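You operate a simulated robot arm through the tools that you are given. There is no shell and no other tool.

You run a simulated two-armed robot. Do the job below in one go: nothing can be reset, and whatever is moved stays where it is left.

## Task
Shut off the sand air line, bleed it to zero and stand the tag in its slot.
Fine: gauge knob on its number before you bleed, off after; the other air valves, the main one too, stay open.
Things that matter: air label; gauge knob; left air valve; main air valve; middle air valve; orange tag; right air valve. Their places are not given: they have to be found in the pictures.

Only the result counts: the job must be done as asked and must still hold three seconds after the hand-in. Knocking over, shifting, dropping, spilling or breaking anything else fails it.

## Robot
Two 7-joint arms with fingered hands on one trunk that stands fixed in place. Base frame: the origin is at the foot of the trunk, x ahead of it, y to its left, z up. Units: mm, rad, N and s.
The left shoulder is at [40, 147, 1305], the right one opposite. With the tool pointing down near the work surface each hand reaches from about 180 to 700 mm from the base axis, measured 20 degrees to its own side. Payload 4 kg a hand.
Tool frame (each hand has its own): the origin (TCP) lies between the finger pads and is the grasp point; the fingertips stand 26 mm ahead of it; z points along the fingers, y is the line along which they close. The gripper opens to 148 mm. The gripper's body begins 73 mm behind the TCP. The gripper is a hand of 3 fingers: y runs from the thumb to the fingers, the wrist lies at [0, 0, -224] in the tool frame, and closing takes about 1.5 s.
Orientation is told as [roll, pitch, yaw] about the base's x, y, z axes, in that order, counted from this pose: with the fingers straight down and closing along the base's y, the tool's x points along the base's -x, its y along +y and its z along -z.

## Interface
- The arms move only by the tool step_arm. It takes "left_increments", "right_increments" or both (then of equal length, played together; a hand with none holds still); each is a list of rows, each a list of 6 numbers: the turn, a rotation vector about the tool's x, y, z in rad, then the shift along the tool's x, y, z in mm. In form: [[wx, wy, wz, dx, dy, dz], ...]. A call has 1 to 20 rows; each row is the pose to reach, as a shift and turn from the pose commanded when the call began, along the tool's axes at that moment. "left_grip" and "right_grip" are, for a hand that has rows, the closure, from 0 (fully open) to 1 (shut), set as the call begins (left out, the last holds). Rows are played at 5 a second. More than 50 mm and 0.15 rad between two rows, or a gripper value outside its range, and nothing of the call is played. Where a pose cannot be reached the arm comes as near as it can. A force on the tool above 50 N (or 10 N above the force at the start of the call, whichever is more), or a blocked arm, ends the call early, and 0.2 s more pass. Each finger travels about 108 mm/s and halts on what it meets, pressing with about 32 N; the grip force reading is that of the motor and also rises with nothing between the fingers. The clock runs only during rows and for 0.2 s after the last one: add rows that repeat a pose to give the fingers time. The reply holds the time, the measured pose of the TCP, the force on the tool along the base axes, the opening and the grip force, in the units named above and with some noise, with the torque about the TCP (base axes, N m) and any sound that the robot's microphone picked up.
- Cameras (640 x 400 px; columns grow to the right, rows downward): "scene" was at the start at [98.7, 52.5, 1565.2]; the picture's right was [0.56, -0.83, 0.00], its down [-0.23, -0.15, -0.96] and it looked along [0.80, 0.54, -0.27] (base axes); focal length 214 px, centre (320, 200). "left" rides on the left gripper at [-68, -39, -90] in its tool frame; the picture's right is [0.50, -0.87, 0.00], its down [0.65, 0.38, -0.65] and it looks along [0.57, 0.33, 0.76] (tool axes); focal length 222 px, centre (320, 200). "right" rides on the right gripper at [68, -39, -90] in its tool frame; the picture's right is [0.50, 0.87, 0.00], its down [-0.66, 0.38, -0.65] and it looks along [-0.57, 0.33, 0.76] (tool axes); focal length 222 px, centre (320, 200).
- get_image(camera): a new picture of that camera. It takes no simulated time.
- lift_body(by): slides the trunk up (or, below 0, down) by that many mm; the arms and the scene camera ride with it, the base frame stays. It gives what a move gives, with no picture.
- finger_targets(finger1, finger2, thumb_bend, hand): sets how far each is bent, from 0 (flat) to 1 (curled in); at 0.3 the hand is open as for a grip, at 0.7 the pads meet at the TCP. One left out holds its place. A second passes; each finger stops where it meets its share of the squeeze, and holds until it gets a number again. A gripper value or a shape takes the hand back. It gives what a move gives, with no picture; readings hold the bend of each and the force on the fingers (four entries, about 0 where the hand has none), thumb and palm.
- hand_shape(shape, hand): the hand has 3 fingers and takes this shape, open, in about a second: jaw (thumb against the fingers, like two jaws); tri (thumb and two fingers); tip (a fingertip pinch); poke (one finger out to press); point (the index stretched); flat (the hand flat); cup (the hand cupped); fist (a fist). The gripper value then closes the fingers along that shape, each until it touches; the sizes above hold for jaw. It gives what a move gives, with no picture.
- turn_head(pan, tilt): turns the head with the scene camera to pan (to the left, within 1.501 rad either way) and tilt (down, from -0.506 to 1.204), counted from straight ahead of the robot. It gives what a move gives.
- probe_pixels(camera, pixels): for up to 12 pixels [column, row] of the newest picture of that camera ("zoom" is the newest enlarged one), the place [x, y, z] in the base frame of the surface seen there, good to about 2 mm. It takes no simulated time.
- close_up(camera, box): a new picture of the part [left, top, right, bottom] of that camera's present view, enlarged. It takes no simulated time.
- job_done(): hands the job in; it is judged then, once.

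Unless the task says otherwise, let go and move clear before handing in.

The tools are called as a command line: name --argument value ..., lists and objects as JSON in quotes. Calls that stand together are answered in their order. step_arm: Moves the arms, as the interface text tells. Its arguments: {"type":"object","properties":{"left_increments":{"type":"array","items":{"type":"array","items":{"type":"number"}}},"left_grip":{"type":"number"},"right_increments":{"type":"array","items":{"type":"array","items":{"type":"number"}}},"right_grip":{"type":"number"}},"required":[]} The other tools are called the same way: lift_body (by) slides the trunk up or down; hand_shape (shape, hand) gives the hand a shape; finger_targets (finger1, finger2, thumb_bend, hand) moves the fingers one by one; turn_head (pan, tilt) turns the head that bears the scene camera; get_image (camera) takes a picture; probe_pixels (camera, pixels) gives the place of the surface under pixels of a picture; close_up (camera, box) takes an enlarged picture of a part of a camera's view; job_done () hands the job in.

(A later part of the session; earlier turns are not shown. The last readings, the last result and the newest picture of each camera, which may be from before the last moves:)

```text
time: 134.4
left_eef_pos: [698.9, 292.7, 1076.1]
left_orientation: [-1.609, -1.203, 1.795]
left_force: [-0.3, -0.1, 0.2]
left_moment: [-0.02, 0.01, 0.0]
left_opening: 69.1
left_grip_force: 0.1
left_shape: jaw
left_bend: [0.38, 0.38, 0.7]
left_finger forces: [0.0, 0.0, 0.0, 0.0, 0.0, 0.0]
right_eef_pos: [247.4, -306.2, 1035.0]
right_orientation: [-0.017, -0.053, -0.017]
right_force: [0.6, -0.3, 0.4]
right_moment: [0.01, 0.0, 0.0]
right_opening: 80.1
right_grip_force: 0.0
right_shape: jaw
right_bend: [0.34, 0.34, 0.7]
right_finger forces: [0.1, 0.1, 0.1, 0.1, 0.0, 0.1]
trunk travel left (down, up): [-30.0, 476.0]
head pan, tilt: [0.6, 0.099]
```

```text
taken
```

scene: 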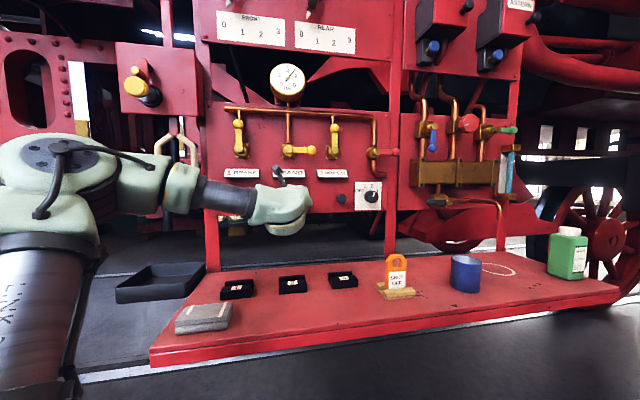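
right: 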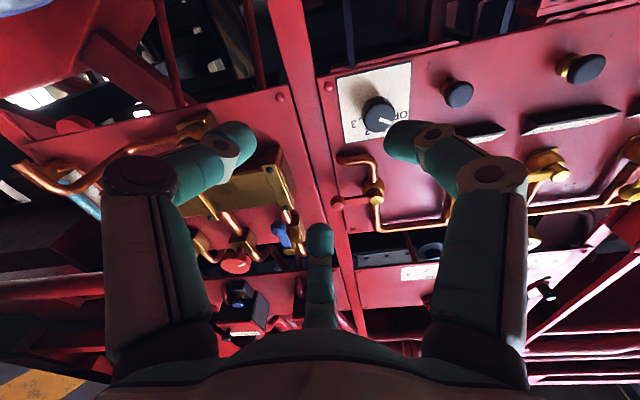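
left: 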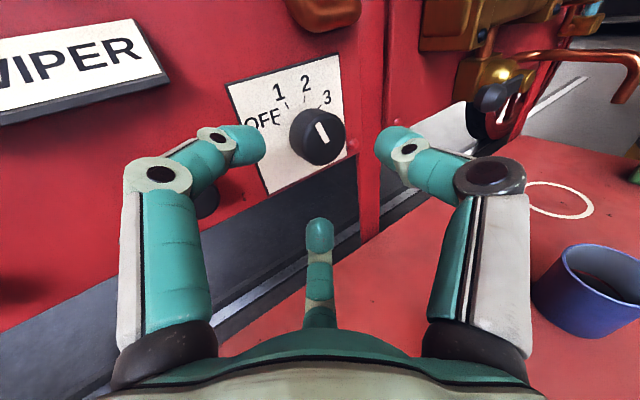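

Mark at 1, hand aligned. I'll advance onto the knob, close, and check the grip.

step_arm --left_increments '[[0, 0, 0, 2.2, -1.5, 20], [0, 0, 0, 4.4, -3, 40], [0, 0, 0, 6.7, -4.4, 55], [0, 0, 0, 6.7, -4.4, 64.9], [0, 0, 0, 6.7, -4.4, 64.9]]'

step_arm --left_increments '[[0, 0, 0, 0, 0, 0], [0, 0, 0, 0, 0, 0], [0, 0, 0, 0, 0, 0], [0, 0, 0, 0, 0, 0], [0, 0, 0, 0, 0, 0], [0, 0, 0, 0, 0, 0]]' --left_grip 1.0

step_arm --left_increments '[[0, 0, -0.1, 0, 0, 0], [0, 0, -0.2, 0, 0, 0], [0, 0, -0.3, 0, 0, 0], [0, 0, -0.4, 0, 0, 0], [0, 0, -0.5, 0, 0, 0], [0, 0, -0.6, 0, 0, 0], [0, 0, -0.7, 0, 0, 0]]'

close_up --camera "left" --box '[220, 60, 420, 260]'

close_up --camera "scene" --box '[260, 55, 320, 110]'

```text
time: 135.6
left_eef_pos: [765.9, 300.5, 1070.8]
left_orientation: [-1.606, -1.199, 1.796]
left_force: [-0.3, 0.5, 0.3]
left_moment: [-0.01, 0.01, 0.01]
left_opening: 69.4
left_grip_force: 0.1
left_shape: jaw
left_bend: [0.38, 0.38, 0.7]
left_finger forces: [0.0, 0.1, 0.0, 0.0, 0.0, 0.1]
right_eef_pos: [248.0, -305.4, 1033.2]
right_orientation: [-0.017, -0.055, -0.016]
right_force: [-0.6, -0.2, -0.6]
right_moment: [-0.02, 0.02, 0.0]
right_opening: 80.4
right_grip_force: 0.1
right_shape: jaw
right_bend: [0.34, 0.34, 0.7]
right_finger forces: [0.0, 0.0, 0.1, 0.1, 0.0, 0.1]
trunk travel left (down, up): [-30.0, 476.0]
head pan, tilt: [0.6, 0.099]
```

```text
time: 137.0
left_eef_pos: [767.0, 299.3, 1070.0]
left_orientation: [-1.6, -1.199, 1.79]
left_force: [14.6, 2.0, 4.1]
left_moment: [-0.11, 0.22, -0.19]
left_opening: 30.7
left_grip_force: 31.9
left_shape: jaw
left_bend: [0.77, 0.75, 0.7]
left_finger forces: [26.4, 24.7, 0.0, 0.0, 26.2, 0.0]
right_eef_pos: [248.6, -305.3, 1033.8]
right_orientation: [-0.018, -0.053, -0.016]
right_force: [0.0, -1.0, 0.2]
right_moment: [0.02, -0.03, -0.01]
right_opening: 80.3
right_grip_force: 0.1
right_shape: jaw
right_bend: [0.34, 0.34, 0.7]
right_finger forces: [0.0, 0.1, 0.0, 0.0, 0.1, 0.0]
trunk travel left (down, up): [-30.0, 476.0]
head pan, tilt: [0.6, 0.099]
```

```text
time: 138.6
left_eef_pos: [768.8, 296.7, 1071.6]
left_orientation: [-1.586, -0.501, 1.766]
left_force: [27.3, -5.5, 12.6]
left_moment: [0.62, -0.33, -0.34]
left_opening: 28.1
left_grip_force: 31.8
left_shape: jaw
left_bend: [0.77, 0.74, 0.69]
left_finger forces: [24.8, 23.5, 0.1, 0.0, 34.3, 0.0]
right_eef_pos: [249.5, -306.9, 1032.8]
right_orientation: [-0.013, -0.052, -0.017]
right_force: [0.1, -0.1, -0.7]
right_moment: [0.0, 0.02, 0.0]
right_opening: 80.1
right_grip_force: 0.1
right_shape: jaw
right_bend: [0.34, 0.34, 0.7]
right_finger forces: [0.1, 0.0, 0.1, 0.0, 0.0, 0.0]
trunk travel left (down, up): [-30.0, 476.0]
head pan, tilt: [0.6, 0.099]
```

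```text
2.00 times, centred on (320, 160) of left
```

zoom: 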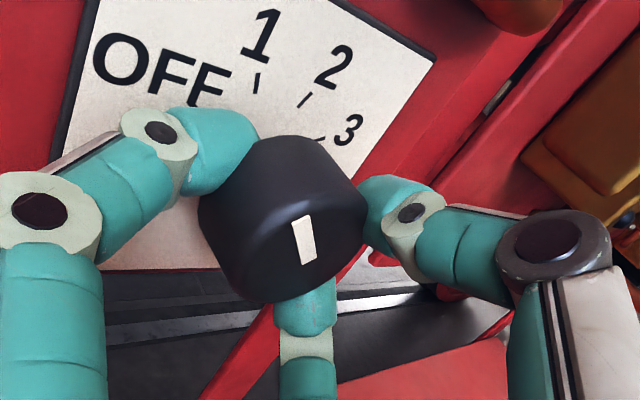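

```text
7.27 times, centred on (290, 82) of scene
```

zoom: 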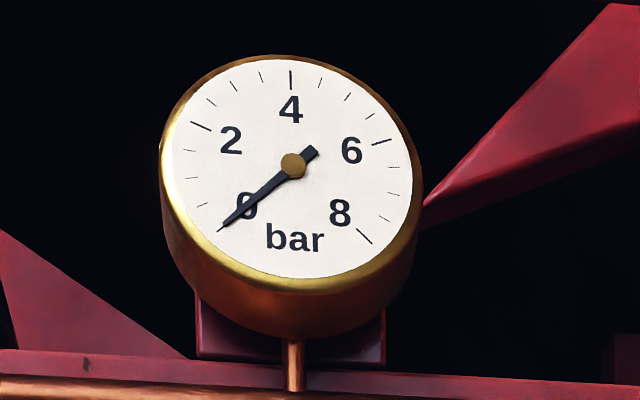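

The gauge fell to 0 while the mark still looks between positions, so the knob is on its way. I'll roll a further 0.4 rad in the same grip and look.

step_arm --left_increments '[[0, 0, -0.1, 0, 0, 0], [0, 0, -0.2, 0, 0, 0], [0, 0, -0.3, 0, 0, 0], [0, 0, -0.4, 0, 0, 0]]'

close_up --camera "left" --box '[220, 60, 420, 260]'

close_up --camera "scene" --box '[260, 55, 320, 110]'

```text
time: 139.6
left_eef_pos: [768.3, 294.3, 1074.2]
left_orientation: [-1.591, -0.107, 1.759]
left_force: [38.8, -6.4, 29.8]
left_moment: [1.13, -0.69, -0.8]
left_opening: 26.8
left_grip_force: 32.3
left_shape: jaw
left_bend: [0.77, 0.73, 0.69]
left_finger forces: [36.1, 25.2, 0.0, 0.0, 44.0, 0.0]
right_eef_pos: [249.1, -308.0, 1033.8]
right_orientation: [-0.016, -0.052, -0.017]
right_force: [-1.3, 0.0, 0.3]
right_moment: [-0.01, 0.03, 0.02]
right_opening: 80.0
right_grip_force: 0.1
right_shape: jaw
right_bend: [0.34, 0.34, 0.7]
right_finger forces: [0.0, 0.0, 0.0, 0.1, 0.0, 0.0]
trunk travel left (down, up): [-30.0, 476.0]
head pan, tilt: [0.6, 0.099]
```

```text
2.00 times, centred on (320, 160) of left
```

zoom: 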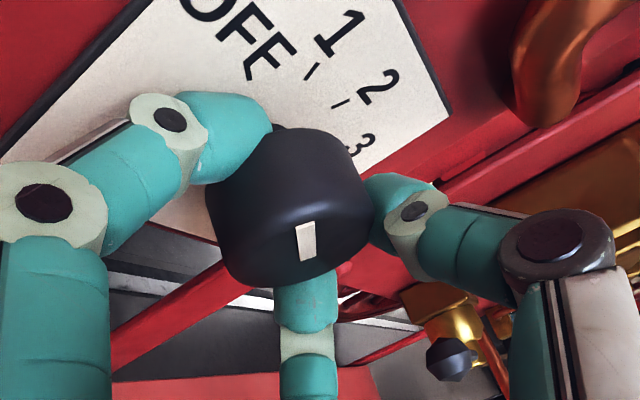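

```text
7.27 times, centred on (290, 82) of scene
```

zoom: 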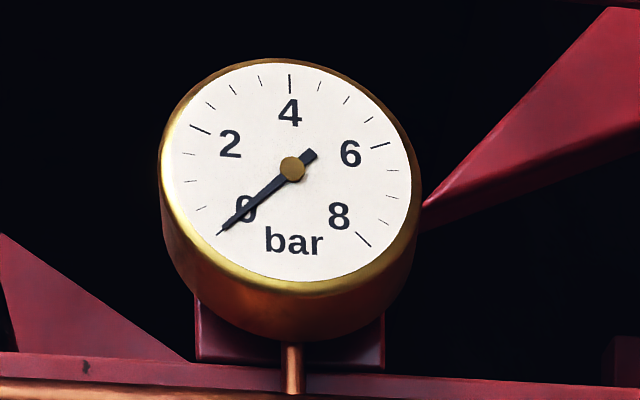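

The mark stayed fixed relative to the hand while the plate turned, so the knob did rotate and now sits about 80° left of the "2" tick, i.e. at OFF, with force rising at the stop. I'll open the hand, back away and verify.

step_arm --left_increments '[[0, 0, 0, 0, 0, 0], [0, 0, 0, 0, 0, 0], [0, 0, 0, 0, 0, 0], [0, 0, 0, 0, 0, 0], [0, 0, 0, 0, 0, -20], [0, 0, 0, 0, 0, -45], [0, 0, 0, 0, 0, -70], [0, 0, 0, 0, 0, -70]]' --left_grip 0.4

close_up --camera "left" --box '[220, 0, 440, 200]'

get_image --camera "scene"

```text
time: 141.4
left_eef_pos: [698.1, 285.8, 1068.4]
left_orientation: [-1.581, -0.099, 1.763]
left_force: [0.4, 0.7, -0.5]
left_moment: [0.01, 0.02, 0.01]
left_opening: 88.1
left_grip_force: 0.0
left_shape: jaw
left_bend: [0.32, 0.32, 0.7]
left_finger forces: [0.0, 0.0, 0.0, 0.0, 0.0, 0.0]
right_eef_pos: [248.0, -305.7, 1034.3]
right_orientation: [-0.016, -0.055, -0.017]
right_force: [0.4, -0.4, 0.0]
right_moment: [0.04, -0.01, -0.06]
right_opening: 80.1
right_grip_force: 0.0
right_shape: jaw
right_bend: [0.34, 0.34, 0.7]
right_finger forces: [0.0, 0.0, 0.0, 0.0, 0.1, 0.0]
trunk travel left (down, up): [-30.0, 476.0]
head pan, tilt: [0.6, 0.099]
```

```text
2.00 times, centred on (330, 100) of left
```

zoom: 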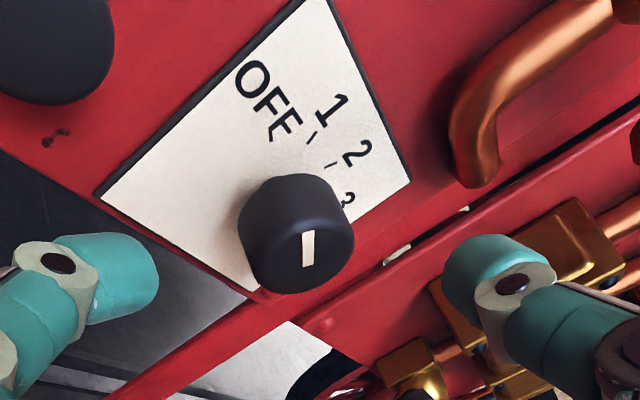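

```text
taken
```

scene: 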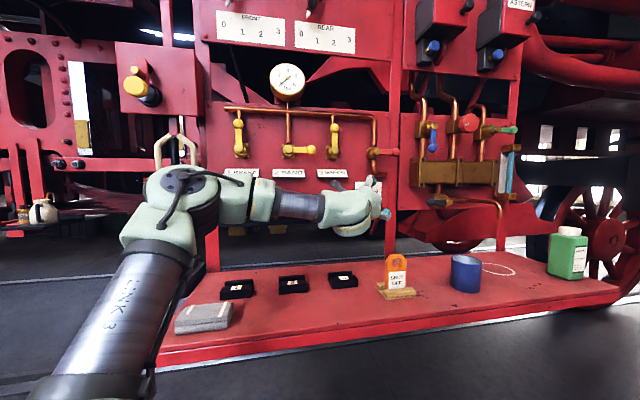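

The mark (308,248 in the zoom) looks aligned toward OFF. I'll probe its ends to get the angle.

probe_pixels --camera "left" --pixels '[[375, 116], [373, 132]]'

close_up --camera "left" --box '[330, 70, 410, 150]'

probe_pixels --camera "zoom" --pixels '[[358, 375], [345, 495], [352, 360], [340, 330], [338, 495], [350, 430]]'

```text
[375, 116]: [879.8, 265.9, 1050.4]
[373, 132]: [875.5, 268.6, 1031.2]
```

```text
5.00 times, centred on (370, 110) of left
```

zoom: 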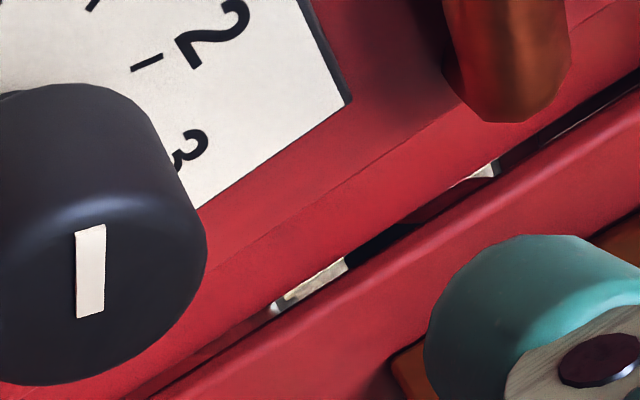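

```text
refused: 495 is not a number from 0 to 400
```

probe_pixels --camera "zoom" --pixels '[[92, 230], [90, 312], [91, 270], [98, 240], [83, 308], [195, 270], [90, 378], [140, 100]]'

close_up --camera "scene" --box '[340, 160, 400, 220]'

```text
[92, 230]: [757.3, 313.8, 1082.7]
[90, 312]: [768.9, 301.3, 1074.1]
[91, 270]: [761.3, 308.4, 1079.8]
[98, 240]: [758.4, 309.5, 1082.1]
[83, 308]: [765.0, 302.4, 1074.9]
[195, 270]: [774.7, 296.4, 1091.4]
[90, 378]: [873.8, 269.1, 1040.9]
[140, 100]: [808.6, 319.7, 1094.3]
```

```text
6.67 times, centred on (370, 190) of scene
```

zoom: 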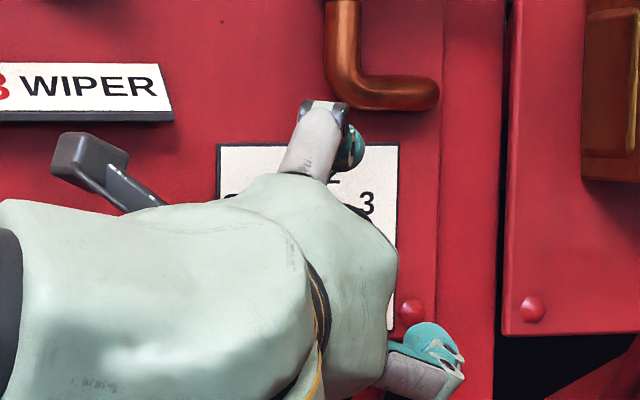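

The mark measures −63°, i.e. OFF, and the gauge is at 0. Now for the tag: I'll back the left hand away from the panel and raise the trunk for tool-down work over the shelf.

step_arm --left_increments '[[0, 0, 0, 0, 0, -40], [0, 0, 0, 0, 0, -80], [0, 0, 0, 0, 0, -120], [0, 0, 0, 0, 0, -130]]'

lift_body --by 230

turn_head --pan 0.45 --tilt 0.5

get_image --camera "scene"

```text
time: 142.4
left_eef_pos: [568.9, 262.8, 1069.1]
left_orientation: [-1.575, -0.101, 1.764]
left_force: [0.2, -0.7, -0.4]
left_moment: [0.03, 0.0, 0.0]
left_opening: 88.3
left_grip_force: 0.1
left_shape: jaw
left_bend: [0.32, 0.32, 0.7]
left_finger forces: [0.1, 0.0, 0.1, 0.0, 0.0, 0.0]
right_eef_pos: [247.3, -305.4, 1034.7]
right_orientation: [-0.017, -0.054, -0.018]
right_force: [0.1, -0.2, -0.3]
right_moment: [-0.03, 0.02, 0.03]
right_opening: 80.1
right_grip_force: 0.0
right_shape: jaw
right_bend: [0.34, 0.34, 0.7]
right_finger forces: [0.0, 0.0, 0.0, 0.1, 0.0, 0.1]
trunk travel left (down, up): [-30.0, 476.0]
head pan, tilt: [0.6, 0.099]
```

```text
time: 144.8
left_eef_pos: [568.5, 263.3, 1300.8]
left_orientation: [-1.577, -0.1, 1.762]
left_force: [0.8, 0.3, -0.3]
left_moment: [-0.01, -0.01, -0.01]
left_opening: 88.5
left_grip_force: 0.0
left_shape: jaw
left_bend: [0.32, 0.32, 0.7]
left_finger forces: [0.0, 0.0, 0.0, 0.0, 0.0, 0.0]
right_eef_pos: [247.2, -304.2, 1264.5]
right_orientation: [-0.017, -0.056, -0.017]
right_force: [0.4, -0.4, 0.1]
right_moment: [0.01, 0.0, 0.01]
right_opening: 80.2
right_grip_force: 0.1
right_shape: jaw
right_bend: [0.34, 0.34, 0.7]
right_finger forces: [0.1, 0.0, 0.1, 0.0, 0.0, 0.0]
trunk travel left (down, up): [-260.0, 246.0]
head pan, tilt: [0.6, 0.099]
```

```text
time: 145.7
left_eef_pos: [567.5, 262.9, 1300.3]
left_orientation: [-1.578, -0.099, 1.763]
left_force: [-0.1, -0.1, 0.7]
left_moment: [0.02, 0.0, 0.02]
left_opening: 88.1
left_grip_force: 0.1
left_shape: jaw
left_bend: [0.32, 0.32, 0.7]
left_finger forces: [0.1, 0.0, 0.0, 0.0, 0.0, 0.0]
right_eef_pos: [246.3, -305.0, 1264.4]
right_orientation: [-0.017, -0.053, -0.017]
right_force: [-0.6, 0.8, -0.2]
right_moment: [-0.02, 0.0, 0.01]
right_opening: 79.9
right_grip_force: 0.0
right_shape: jaw
right_bend: [0.34, 0.34, 0.7]
right_finger forces: [0.1, 0.0, 0.1, 0.0, 0.1, 0.0]
trunk travel left (down, up): [-260.0, 246.0]
head pan, tilt: [0.45, 0.499]
```

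```text
taken
```

scene: 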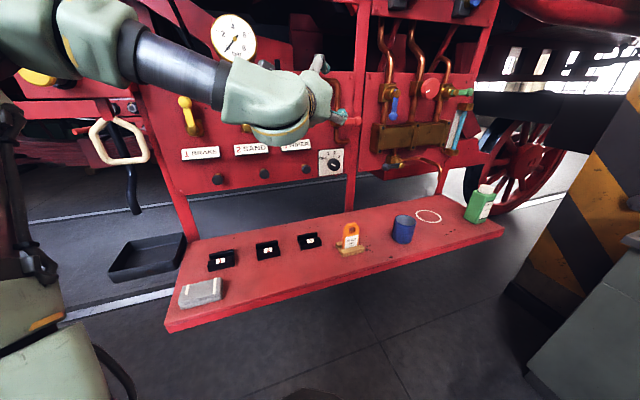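

Clear view of tag (350,235) and slots now. I'll zoom in on the tag, slot 2 and the knob for detail and probes.

close_up --camera "scene" --box '[300, 140, 360, 185]'

close_up --camera "scene" --box '[325, 215, 380, 260]'

probe_pixels --camera "zoom" --pixels '[[280, 100], [310, 105], [300, 85], [225, 240], [330, 225], [280, 200], [250, 150], [345, 130], [200, 300], [380, 300], [290, 335], [180, 280]]'

close_up --camera "scene" --box '[240, 225, 295, 270]'

```text
8.89 times, centred on (330, 162) of scene
```

zoom: 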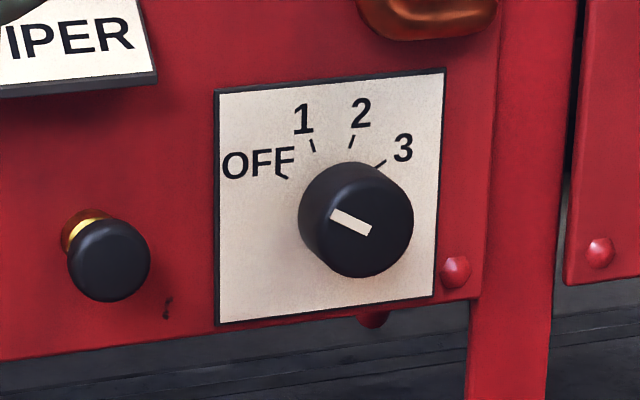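

```text
8.89 times, centred on (352, 238) of scene
```

zoom: 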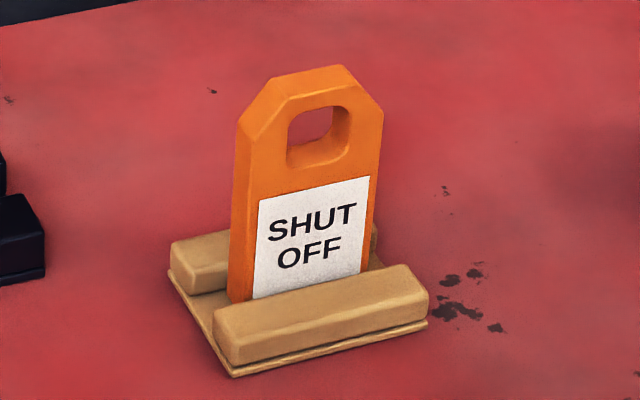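

```text
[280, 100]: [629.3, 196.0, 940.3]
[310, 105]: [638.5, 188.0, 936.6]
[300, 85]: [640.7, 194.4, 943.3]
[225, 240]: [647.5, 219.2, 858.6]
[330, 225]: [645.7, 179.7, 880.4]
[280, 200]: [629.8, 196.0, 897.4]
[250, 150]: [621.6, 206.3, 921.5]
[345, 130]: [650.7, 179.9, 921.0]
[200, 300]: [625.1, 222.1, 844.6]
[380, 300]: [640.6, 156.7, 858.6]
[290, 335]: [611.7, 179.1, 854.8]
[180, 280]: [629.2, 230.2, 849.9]
```

```text
8.89 times, centred on (268, 248) of scene
```

zoom: 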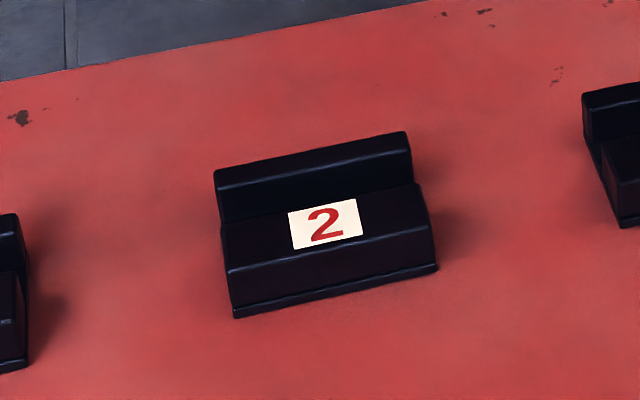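

The knob is clearly at OFF. The tag stands parallel to the panel (front plane x+y≈826, centre u≈314, top z≈943). Now I'll probe slot 2's ridges and groove.

probe_pixels --camera "zoom" --pixels '[[230, 175], [310, 155], [395, 138], [310, 175], [310, 200], [326, 224], [300, 240], [330, 262], [425, 205], [235, 262], [330, 290], [330, 305]]'

close_up --camera "scene" --box '[325, 215, 380, 260]'

probe_pixels --camera "zoom" --pixels '[[310, 78], [300, 72], [325, 72], [345, 68], [270, 85], [240, 200], [236, 290], [370, 200], [380, 120], [200, 250], [230, 310], [320, 290]]'

```text
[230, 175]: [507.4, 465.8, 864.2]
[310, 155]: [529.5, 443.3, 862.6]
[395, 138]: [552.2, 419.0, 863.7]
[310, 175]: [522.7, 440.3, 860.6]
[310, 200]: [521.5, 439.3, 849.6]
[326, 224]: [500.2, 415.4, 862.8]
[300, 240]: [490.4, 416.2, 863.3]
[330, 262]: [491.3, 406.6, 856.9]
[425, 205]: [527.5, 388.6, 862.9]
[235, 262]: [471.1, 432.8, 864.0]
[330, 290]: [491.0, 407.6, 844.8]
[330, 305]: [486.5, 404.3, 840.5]
```

```text
8.89 times, centred on (352, 238) of scene
```

zoom: 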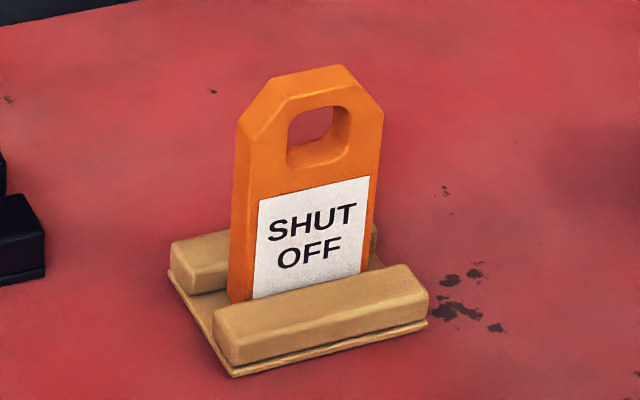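

```text
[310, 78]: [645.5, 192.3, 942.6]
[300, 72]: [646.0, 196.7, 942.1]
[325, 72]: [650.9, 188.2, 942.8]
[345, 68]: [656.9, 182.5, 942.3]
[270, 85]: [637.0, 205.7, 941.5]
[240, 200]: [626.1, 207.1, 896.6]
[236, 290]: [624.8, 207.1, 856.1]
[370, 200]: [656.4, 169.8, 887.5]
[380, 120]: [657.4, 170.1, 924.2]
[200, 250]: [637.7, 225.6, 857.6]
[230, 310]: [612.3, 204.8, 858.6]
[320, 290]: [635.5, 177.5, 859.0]
```

Both ridges of slot 2 top out at z≈863 and the back ridge's front face is at x+y≈962. I'll probe finely to find the groove's front edge.

close_up --camera "scene" --box '[255, 235, 285, 258]'

probe_pixels --camera "zoom" --pixels '[[420, 100], [420, 130], [420, 150], [420, 165], [420, 180], [420, 195], [420, 210], [420, 225], [420, 240], [420, 260], [420, 290], [150, 230]]'

```text
16.00 times, centred on (270, 246) of scene
```

zoom: 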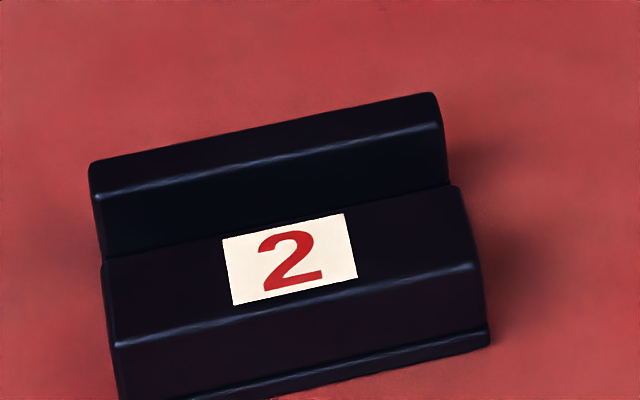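

```text
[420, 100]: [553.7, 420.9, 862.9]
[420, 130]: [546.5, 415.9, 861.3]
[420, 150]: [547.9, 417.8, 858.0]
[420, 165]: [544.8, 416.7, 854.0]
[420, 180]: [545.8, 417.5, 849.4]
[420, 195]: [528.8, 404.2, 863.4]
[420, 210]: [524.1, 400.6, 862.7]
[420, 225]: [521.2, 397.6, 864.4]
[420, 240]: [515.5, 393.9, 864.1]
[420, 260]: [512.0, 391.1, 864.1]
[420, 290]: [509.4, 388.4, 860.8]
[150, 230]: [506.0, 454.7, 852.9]
```

The slot-2 groove spans x+y≈935–963 (centre ≈949, u≈62), wide enough for the 12 mm tag. I'll grasp the tag front/back with the hand tilted 30° within the tag's plane (wrist toward upper left), which suits the left arm; first I'll re-orient well above the shelf.

step_arm --left_increments '[[-0.1127, 0.0006, -0.0764, 3.3, 14.8, 1.4], [-0.2254, 0.0012, -0.1528, 6.6, 29.5, 2.8], [-0.3381, 0.0017, -0.2292, 9.9, 44.3, 4.2], [-0.4508, 0.0023, -0.3056, 13.2, 59, 5.6], [-0.5635, 0.0029, -0.382, 16.5, 73.8, 7], [-0.6763, 0.0035, -0.4584, 19.9, 88.6, 8.5], [-0.789, 0.004, -0.5348, 23.2, 103.3, 9.9], [-0.9017, 0.0046, -0.6112, 26.5, 118.1, 11.3], [-1.0144, 0.0052, -0.6876, 29.8, 132.8, 12.7], [-1.1271, 0.0058, -0.764, 33.1, 147.6, 14.1], [-1.2398, 0.0063, -0.8404, 36.4, 162.3, 15.5], [-1.3525, 0.0069, -0.9168, 39.7, 177.1, 16.9], [-1.3525, 0.0069, -0.9168, 39.7, 177.1, 16.9]]' --left_grip 0.62

get_image --camera "scene"

get_image --camera "left"

```text
time: 148.5
left_eef_pos: [590.1, 245.2, 1121.6]
left_orientation: [0.003, 0.523, 2.358]
left_force: [-1.1, -0.2, -0.2]
left_moment: [0.02, 0.0, 0.01]
left_opening: 56.5
left_grip_force: 0.0
left_shape: jaw
left_bend: [0.77, 0.77, 0.7]
left_finger forces: [0.0, 0.1, 0.0, 0.0, 0.1, 0.1]
right_eef_pos: [247.5, -305.7, 1265.9]
right_orientation: [-0.015, -0.056, -0.017]
right_force: [-0.4, -0.5, 0.1]
right_moment: [0.0, -0.01, 0.0]
right_opening: 80.1
right_grip_force: 0.0
right_shape: jaw
right_bend: [0.34, 0.34, 0.7]
right_finger forces: [0.0, 0.0, 0.1, 0.0, 0.0, 0.0]
trunk travel left (down, up): [-260.0, 246.0]
head pan, tilt: [0.45, 0.499]
```

```text
taken
```

scene: 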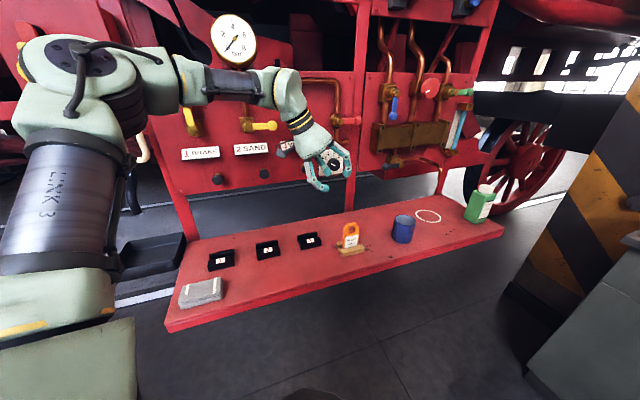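

```text
taken
```

left: 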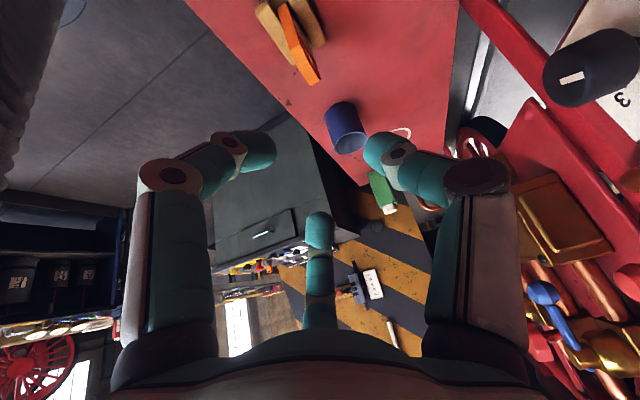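

Reached cleanly with the intended attitude. I'll descend to a pre-grasp pose 90 mm back along the tool axis from the tag.

step_arm --left_increments '[[0, 0, 0, -11, 0.2, 34.6], [0, 0, 0, -22, 0.5, 69.1], [0, 0, 0, -33, 0.7, 103.7], [0, 0, 0, -43.9, 0.9, 138.2], [0, 0, 0, -43.9, 0.9, 138.2]]'

get_image --camera "left"

close_up --camera "scene" --box '[280, 150, 420, 270]'

```text
time: 149.7
left_eef_pos: [610.0, 221.9, 980.8]
left_orientation: [0.001, 0.523, 2.357]
left_force: [0.0, -0.2, -0.1]
left_moment: [-0.02, 0.0, -0.04]
left_opening: 56.6
left_grip_force: 0.1
left_shape: jaw
left_bend: [0.77, 0.77, 0.7]
left_finger forces: [0.0, 0.0, 0.0, 0.0, 0.1, 0.0]
right_eef_pos: [246.8, -306.3, 1264.5]
right_orientation: [-0.017, -0.057, -0.015]
right_force: [0.7, 0.3, -0.4]
right_moment: [0.01, -0.04, -0.01]
right_opening: 80.1
right_grip_force: 0.1
right_shape: jaw
right_bend: [0.34, 0.34, 0.7]
right_finger forces: [0.0, 0.0, 0.1, 0.0, 0.1, 0.1]
trunk travel left (down, up): [-260.0, 246.0]
head pan, tilt: [0.45, 0.499]
```

```text
taken
```

left: 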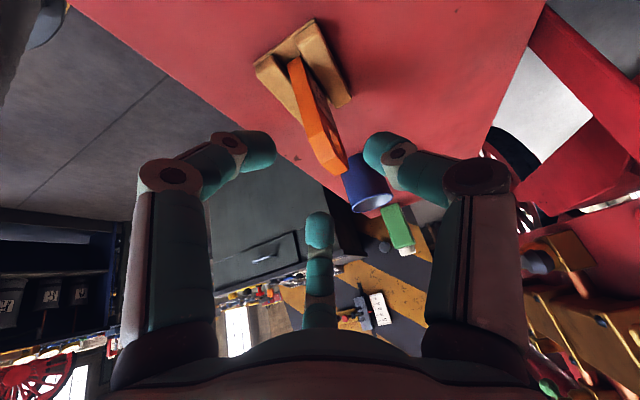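

```text
3.33 times, centred on (350, 210) of scene
```

zoom: 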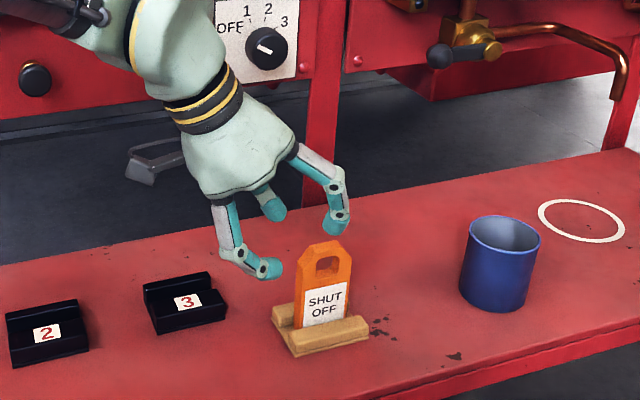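

The tag is between the digits' approach line; I'll open a bit more (74 mm) and slide down around the tag to TCP z≈908.

step_arm --left_increments '[[0, 0, 0, 0, 0, 0], [0, 0, 0, 1, -0.8, 25], [0, 0, 0, 2, -1.6, 50], [0, 0, 0, 3, -1.6, 70], [0, 0, 0, 3, -1.6, 85.8], [0, 0, 0, 3, -1.6, 85.8]]' --left_grip 0.5

get_image --camera "left"

close_up --camera "scene" --box '[280, 170, 420, 270]'

```text
time: 151.1
left_eef_pos: [645.2, 190.7, 905.4]
left_orientation: [0.002, 0.522, 2.357]
left_force: [0.2, -0.5, -0.9]
left_moment: [0.05, 0.03, 0.04]
left_opening: 73.4
left_grip_force: 0.1
left_shape: jaw
left_bend: [0.36, 0.36, 0.7]
left_finger forces: [0.0, 0.1, 0.1, 0.1, 0.0, 0.0]
right_eef_pos: [247.4, -304.4, 1266.0]
right_orientation: [-0.017, -0.055, -0.018]
right_force: [-0.1, -0.9, -0.1]
right_moment: [0.03, -0.01, 0.04]
right_opening: 80.2
right_grip_force: 0.0
right_shape: jaw
right_bend: [0.34, 0.34, 0.7]
right_finger forces: [0.0, 0.0, 0.0, 0.0, 0.0, 0.0]
trunk travel left (down, up): [-260.0, 246.0]
head pan, tilt: [0.45, 0.499]
```

```text
taken
```

left: 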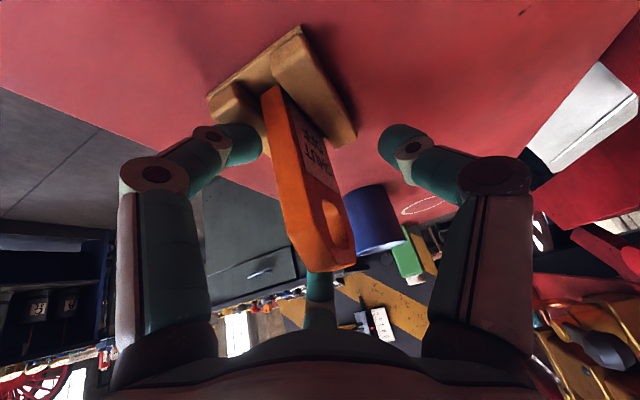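

```text
4.00 times, centred on (350, 220) of scene
```

zoom: 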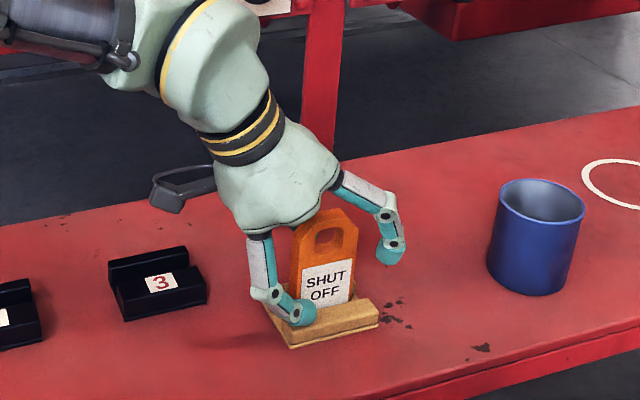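

The digits straddle the tag without contact (force ~0). I'll lift 3 mm for ridge clearance and close on it.

step_arm --left_increments '[[0, 0, 0, 1.5, 0, -2.6], [0, 0, 0, 1.5, 0, -2.6]]'

step_arm --left_increments '[[0, 0, 0, 0, 0, 0], [0, 0, 0, 0, 0, 0], [0, 0, 0, 0, 0, 0], [0, 0, 0, 0, 0, 0], [0, 0, 0, 0, 0, 0], [0, 0, 0, 0, 0, 0], [0, 0, 0, 0, 0, 0], [0, 0, 0, 0, 0, 0]]' --left_grip 1.0

get_image --camera "left"

close_up --camera "scene" --box '[280, 170, 420, 270]'

```text
time: 151.7
left_eef_pos: [646.0, 192.8, 909.0]
left_orientation: [0.001, 0.52, 2.358]
left_force: [-0.3, -0.5, 1.0]
left_moment: [0.01, -0.02, -0.01]
left_opening: 73.7
left_grip_force: 0.0
left_shape: jaw
left_bend: [0.36, 0.36, 0.7]
left_finger forces: [0.0, 0.0, 0.0, 0.0, 0.0, 0.0]
right_eef_pos: [248.1, -304.8, 1265.7]
right_orientation: [-0.019, -0.054, -0.016]
right_force: [-0.6, -0.1, 0.0]
right_moment: [-0.01, 0.0, -0.03]
right_opening: 80.2
right_grip_force: 0.1
right_shape: jaw
right_bend: [0.34, 0.34, 0.7]
right_finger forces: [0.0, 0.0, 0.1, 0.0, 0.1, 0.1]
trunk travel left (down, up): [-260.0, 246.0]
head pan, tilt: [0.45, 0.499]
```

```text
time: 153.5
left_eef_pos: [645.1, 190.5, 908.9]
left_orientation: [0.001, 0.521, 2.357]
left_force: [-1.7, -1.7, -0.1]
left_moment: [-0.07, 0.06, -0.04]
left_opening: 14.8
left_grip_force: 31.7
left_shape: jaw
left_bend: [0.75, 0.73, 0.7]
left_finger forces: [0.0, 0.0, 0.1, 0.1, 29.6, 0.1]
right_eef_pos: [247.1, -305.0, 1265.7]
right_orientation: [-0.017, -0.054, -0.016]
right_force: [0.3, 0.3, -0.5]
right_moment: [-0.01, 0.01, -0.02]
right_opening: 80.1
right_grip_force: 0.1
right_shape: jaw
right_bend: [0.34, 0.34, 0.7]
right_finger forces: [0.0, 0.0, 0.1, 0.1, 0.0, 0.1]
trunk travel left (down, up): [-260.0, 246.0]
head pan, tilt: [0.45, 0.499]
```

```text
taken
```

left: 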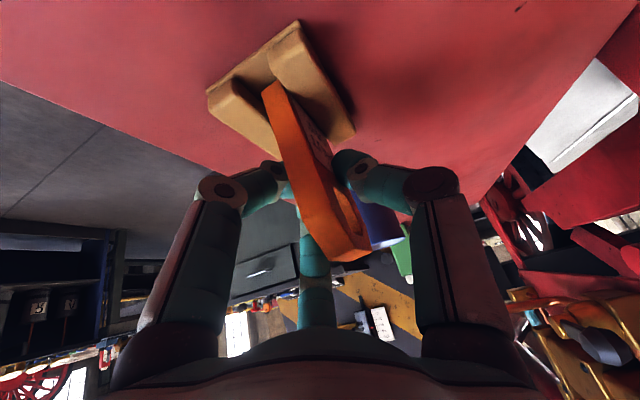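

```text
4.00 times, centred on (350, 220) of scene
```

zoom: 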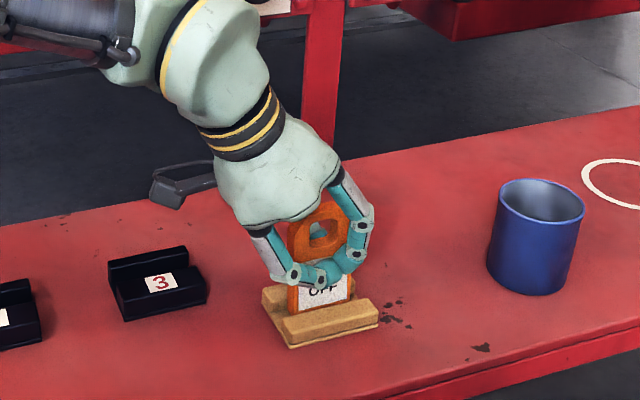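

The digits have closed on the tag (opening ~15 mm, thumb 30 N). I'll lift it straight up 20 mm and check that it follows.

step_arm --left_increments '[[0, 0, 0, 2.5, 0, -4.3], [0, 0, 0, 5, 0, -8.7], [0, 0, 0, 10, 0, -17.3], [0, 0, 0, 10, 0, -17.3]]'

get_image --camera "left"

close_up --camera "scene" --box '[280, 170, 420, 270]'

```text
time: 154.5
left_eef_pos: [646.4, 191.9, 929.2]
left_orientation: [0.002, 0.523, 2.356]
left_force: [0.6, -0.3, -0.1]
left_moment: [0.02, 0.0, -0.03]
left_opening: 14.8
left_grip_force: 32.0
left_shape: jaw
left_bend: [0.75, 0.73, 0.7]
left_finger forces: [0.0, 0.1, 0.1, 0.0, 30.4, 0.0]
right_eef_pos: [247.1, -305.3, 1265.0]
right_orientation: [-0.019, -0.053, -0.017]
right_force: [-0.1, 0.6, 0.4]
right_moment: [0.01, 0.02, 0.05]
right_opening: 79.9
right_grip_force: 0.0
right_shape: jaw
right_bend: [0.34, 0.34, 0.7]
right_finger forces: [0.0, 0.1, 0.0, 0.0, 0.0, 0.0]
trunk travel left (down, up): [-260.0, 246.0]
head pan, tilt: [0.45, 0.499]
```

```text
taken
```

left: 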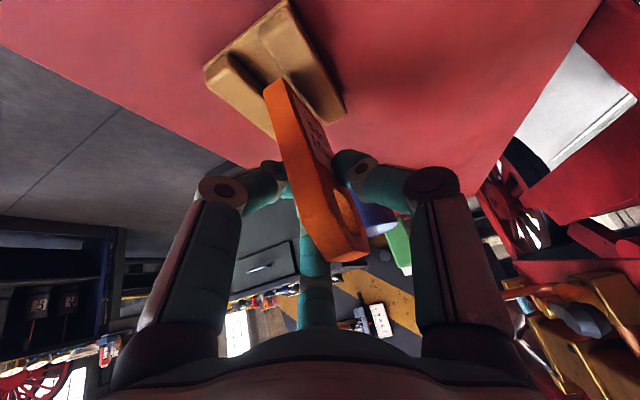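

```text
4.00 times, centred on (350, 220) of scene
```

zoom: 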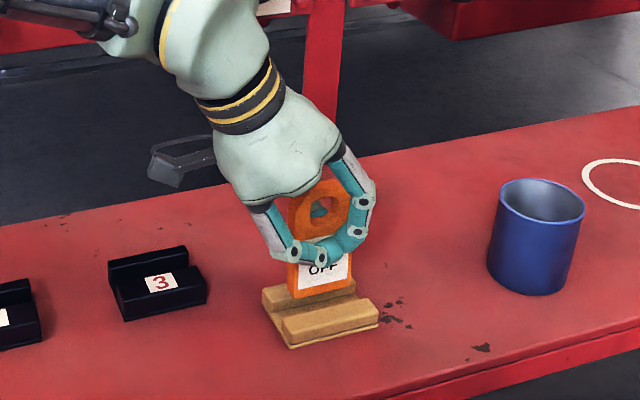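

The tag came up with the hand and the holder stayed. I'll lift another 60 mm and carry it over to slot 2 keeping the orientation.

step_arm --left_increments '[[0, 0, 0, 10, 0, -17.3], [0, 0, 0, 20, 0, -34.6], [0, 0, 0, 30, 0, -52], [0, 0, 0, -2, -11.4, -70.5], [0, 0, 0, -34, -22.8, -89], [0, 0, 0, -66, -34.2, -107.6], [0, 0, 0, -98, -45.7, -126.2], [0, 0, 0, -130.6, -57.1, -144.7], [0, 0, 0, -162.7, -68.5, -163.3], [0, 0, 0, -194.8, -79.9, -181.8], [0, 0, 0, -194.8, -79.9, -181.8]]'

get_image --camera "scene"

get_image --camera "left"

```text
time: 156.9
left_eef_pos: [521.0, 431.3, 987.7]
left_orientation: [0.002, 0.519, 2.356]
left_force: [-0.7, -0.6, -1.2]
left_moment: [0.03, 0.02, 0.02]
left_opening: 14.8
left_grip_force: 32.0
left_shape: jaw
left_bend: [0.75, 0.73, 0.7]
left_finger forces: [0.0, 0.0, 0.0, 0.1, 30.2, 0.0]
right_eef_pos: [248.4, -305.3, 1264.1]
right_orientation: [-0.018, -0.054, -0.017]
right_force: [0.8, 0.1, -0.2]
right_moment: [0.03, -0.01, 0.03]
right_opening: 80.1
right_grip_force: 0.0
right_shape: jaw
right_bend: [0.34, 0.34, 0.7]
right_finger forces: [0.0, 0.0, 0.0, 0.0, 0.0, 0.1]
trunk travel left (down, up): [-260.0, 246.0]
head pan, tilt: [0.45, 0.499]
```

```text
taken
```

scene: 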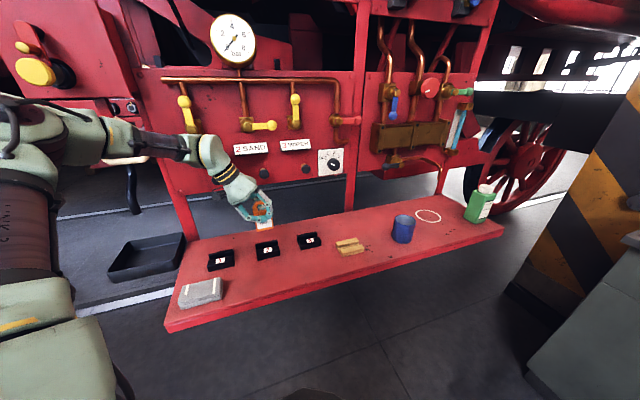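

```text
taken
```

left: 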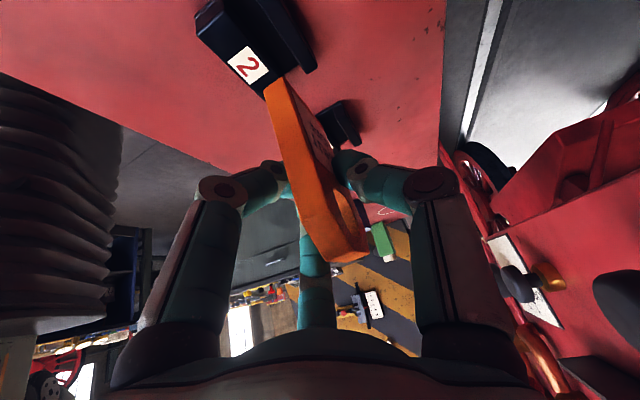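

The tag hangs over slot 2. I'll zoom in to measure its pose before lowering.

close_up --camera "scene" --box '[230, 180, 300, 270]'

probe_pixels --camera "zoom" --pixels '[[310, 190], [330, 190], [300, 205], [340, 200], [322, 200], [310, 215], [340, 215], [296, 215], [350, 205]]'

close_up --camera "left" --box '[190, 0, 390, 270]'

```text
4.44 times, centred on (265, 225) of scene
```

zoom: 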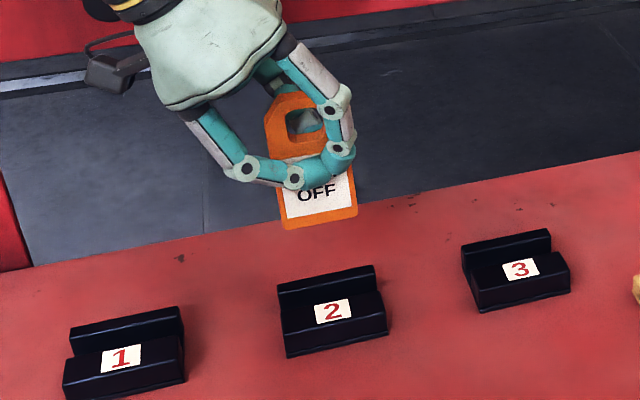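

```text
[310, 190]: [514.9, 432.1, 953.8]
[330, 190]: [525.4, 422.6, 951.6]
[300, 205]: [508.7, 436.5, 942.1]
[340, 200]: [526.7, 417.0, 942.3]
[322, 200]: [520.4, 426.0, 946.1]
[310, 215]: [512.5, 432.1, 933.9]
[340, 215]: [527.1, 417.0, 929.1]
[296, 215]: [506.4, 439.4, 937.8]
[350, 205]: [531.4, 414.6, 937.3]
```

```text
1.48 times, centred on (290, 135) of left
```

zoom: 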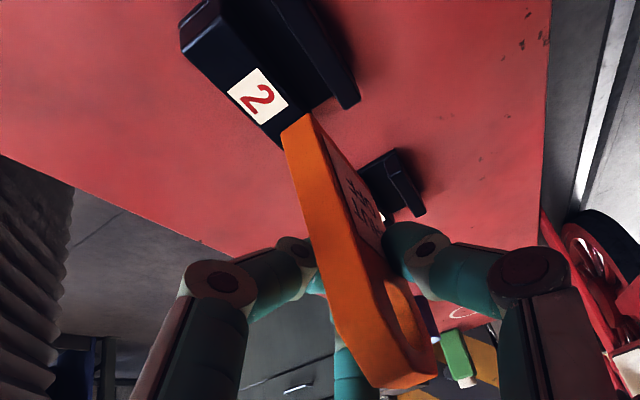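

The tag's front plane is at x+y≈945 (its centre ≈953 at the bottom), upright, centred at u≈63. I'll shift 2.5 mm toward the robot to centre on the groove and lower 55 mm.

step_arm --left_increments '[[0, 0, 0, -7, 2.5, 12], [0, 0, 0, -15, 2.5, 26], [0, 0, 0, -22, 2.5, 38], [0, 0, 0, -27.5, 2.5, 47.6], [0, 0, 0, -27.5, 2.5, 47.6]]'

close_up --camera "scene" --box '[230, 200, 300, 270]'

close_up --camera "left" --box '[190, 0, 390, 200]'

```text
time: 158.1
left_eef_pos: [514.0, 430.3, 935.3]
left_orientation: [0.0, 0.522, 2.359]
left_force: [-0.3, 0.3, 0.0]
left_moment: [0.02, 0.01, -0.03]
left_opening: 14.9
left_grip_force: 32.1
left_shape: jaw
left_bend: [0.75, 0.73, 0.7]
left_finger forces: [0.0, 0.1, 0.0, 0.0, 30.0, 0.1]
right_eef_pos: [247.8, -305.3, 1264.7]
right_orientation: [-0.018, -0.056, -0.017]
right_force: [-0.3, -0.2, -0.3]
right_moment: [0.04, -0.01, 0.01]
right_opening: 80.1
right_grip_force: 0.1
right_shape: jaw
right_bend: [0.34, 0.34, 0.7]
right_finger forces: [0.1, 0.0, 0.0, 0.1, 0.1, 0.0]
trunk travel left (down, up): [-260.0, 246.0]
head pan, tilt: [0.45, 0.499]
```

```text
5.71 times, centred on (265, 235) of scene
```

zoom: 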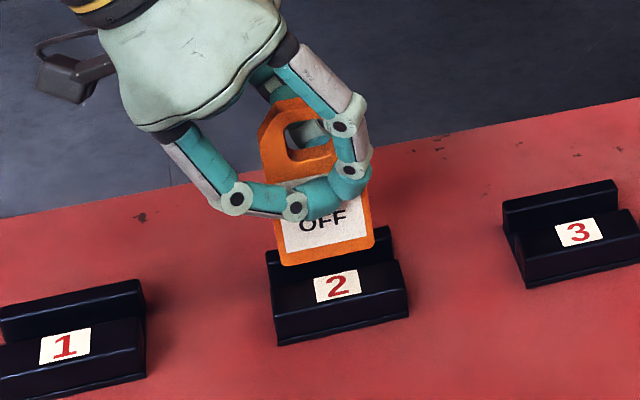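

```text
2.00 times, centred on (290, 100) of left
```

zoom: 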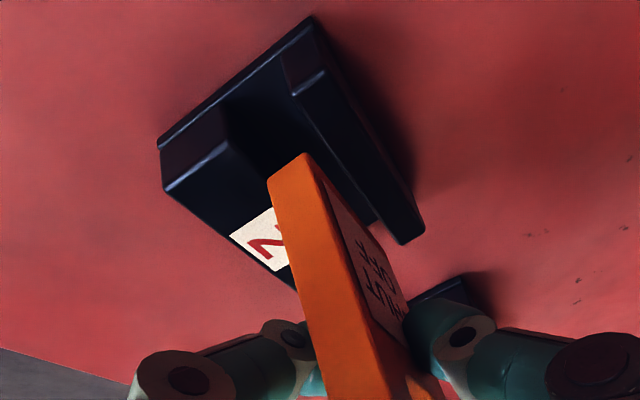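

Tag is about to enter the groove. I'll re-measure its plane and the groove before the final lowering.

probe_pixels --camera "left" --pixels '[[328, 78], [335, 85], [345, 92], [350, 100], [302, 55], [310, 60], [318, 82], [326, 90]]'

close_up --camera "scene" --box '[255, 220, 290, 255]'

probe_pixels --camera "zoom" --pixels '[[160, 120], [190, 200], [230, 205], [320, 195], [350, 170], [250, 190], [170, 170], [340, 120], [400, 130], [300, 265]]'

```text
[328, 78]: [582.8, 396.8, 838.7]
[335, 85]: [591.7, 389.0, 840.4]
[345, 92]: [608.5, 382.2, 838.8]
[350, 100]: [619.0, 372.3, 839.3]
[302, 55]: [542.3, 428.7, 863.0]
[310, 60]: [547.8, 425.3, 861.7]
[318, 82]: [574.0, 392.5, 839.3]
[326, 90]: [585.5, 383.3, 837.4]
```

```text
11.43 times, centred on (272, 238) of scene
```

zoom: 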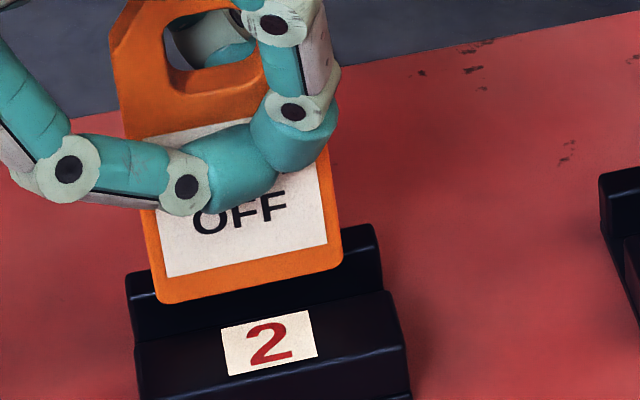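

```text
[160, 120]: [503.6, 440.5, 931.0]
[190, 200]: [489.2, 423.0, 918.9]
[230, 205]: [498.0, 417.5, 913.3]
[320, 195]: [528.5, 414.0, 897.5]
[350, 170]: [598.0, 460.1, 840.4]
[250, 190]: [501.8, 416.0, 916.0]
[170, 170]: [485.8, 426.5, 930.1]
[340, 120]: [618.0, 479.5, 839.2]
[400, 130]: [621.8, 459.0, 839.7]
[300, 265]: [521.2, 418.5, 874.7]
```

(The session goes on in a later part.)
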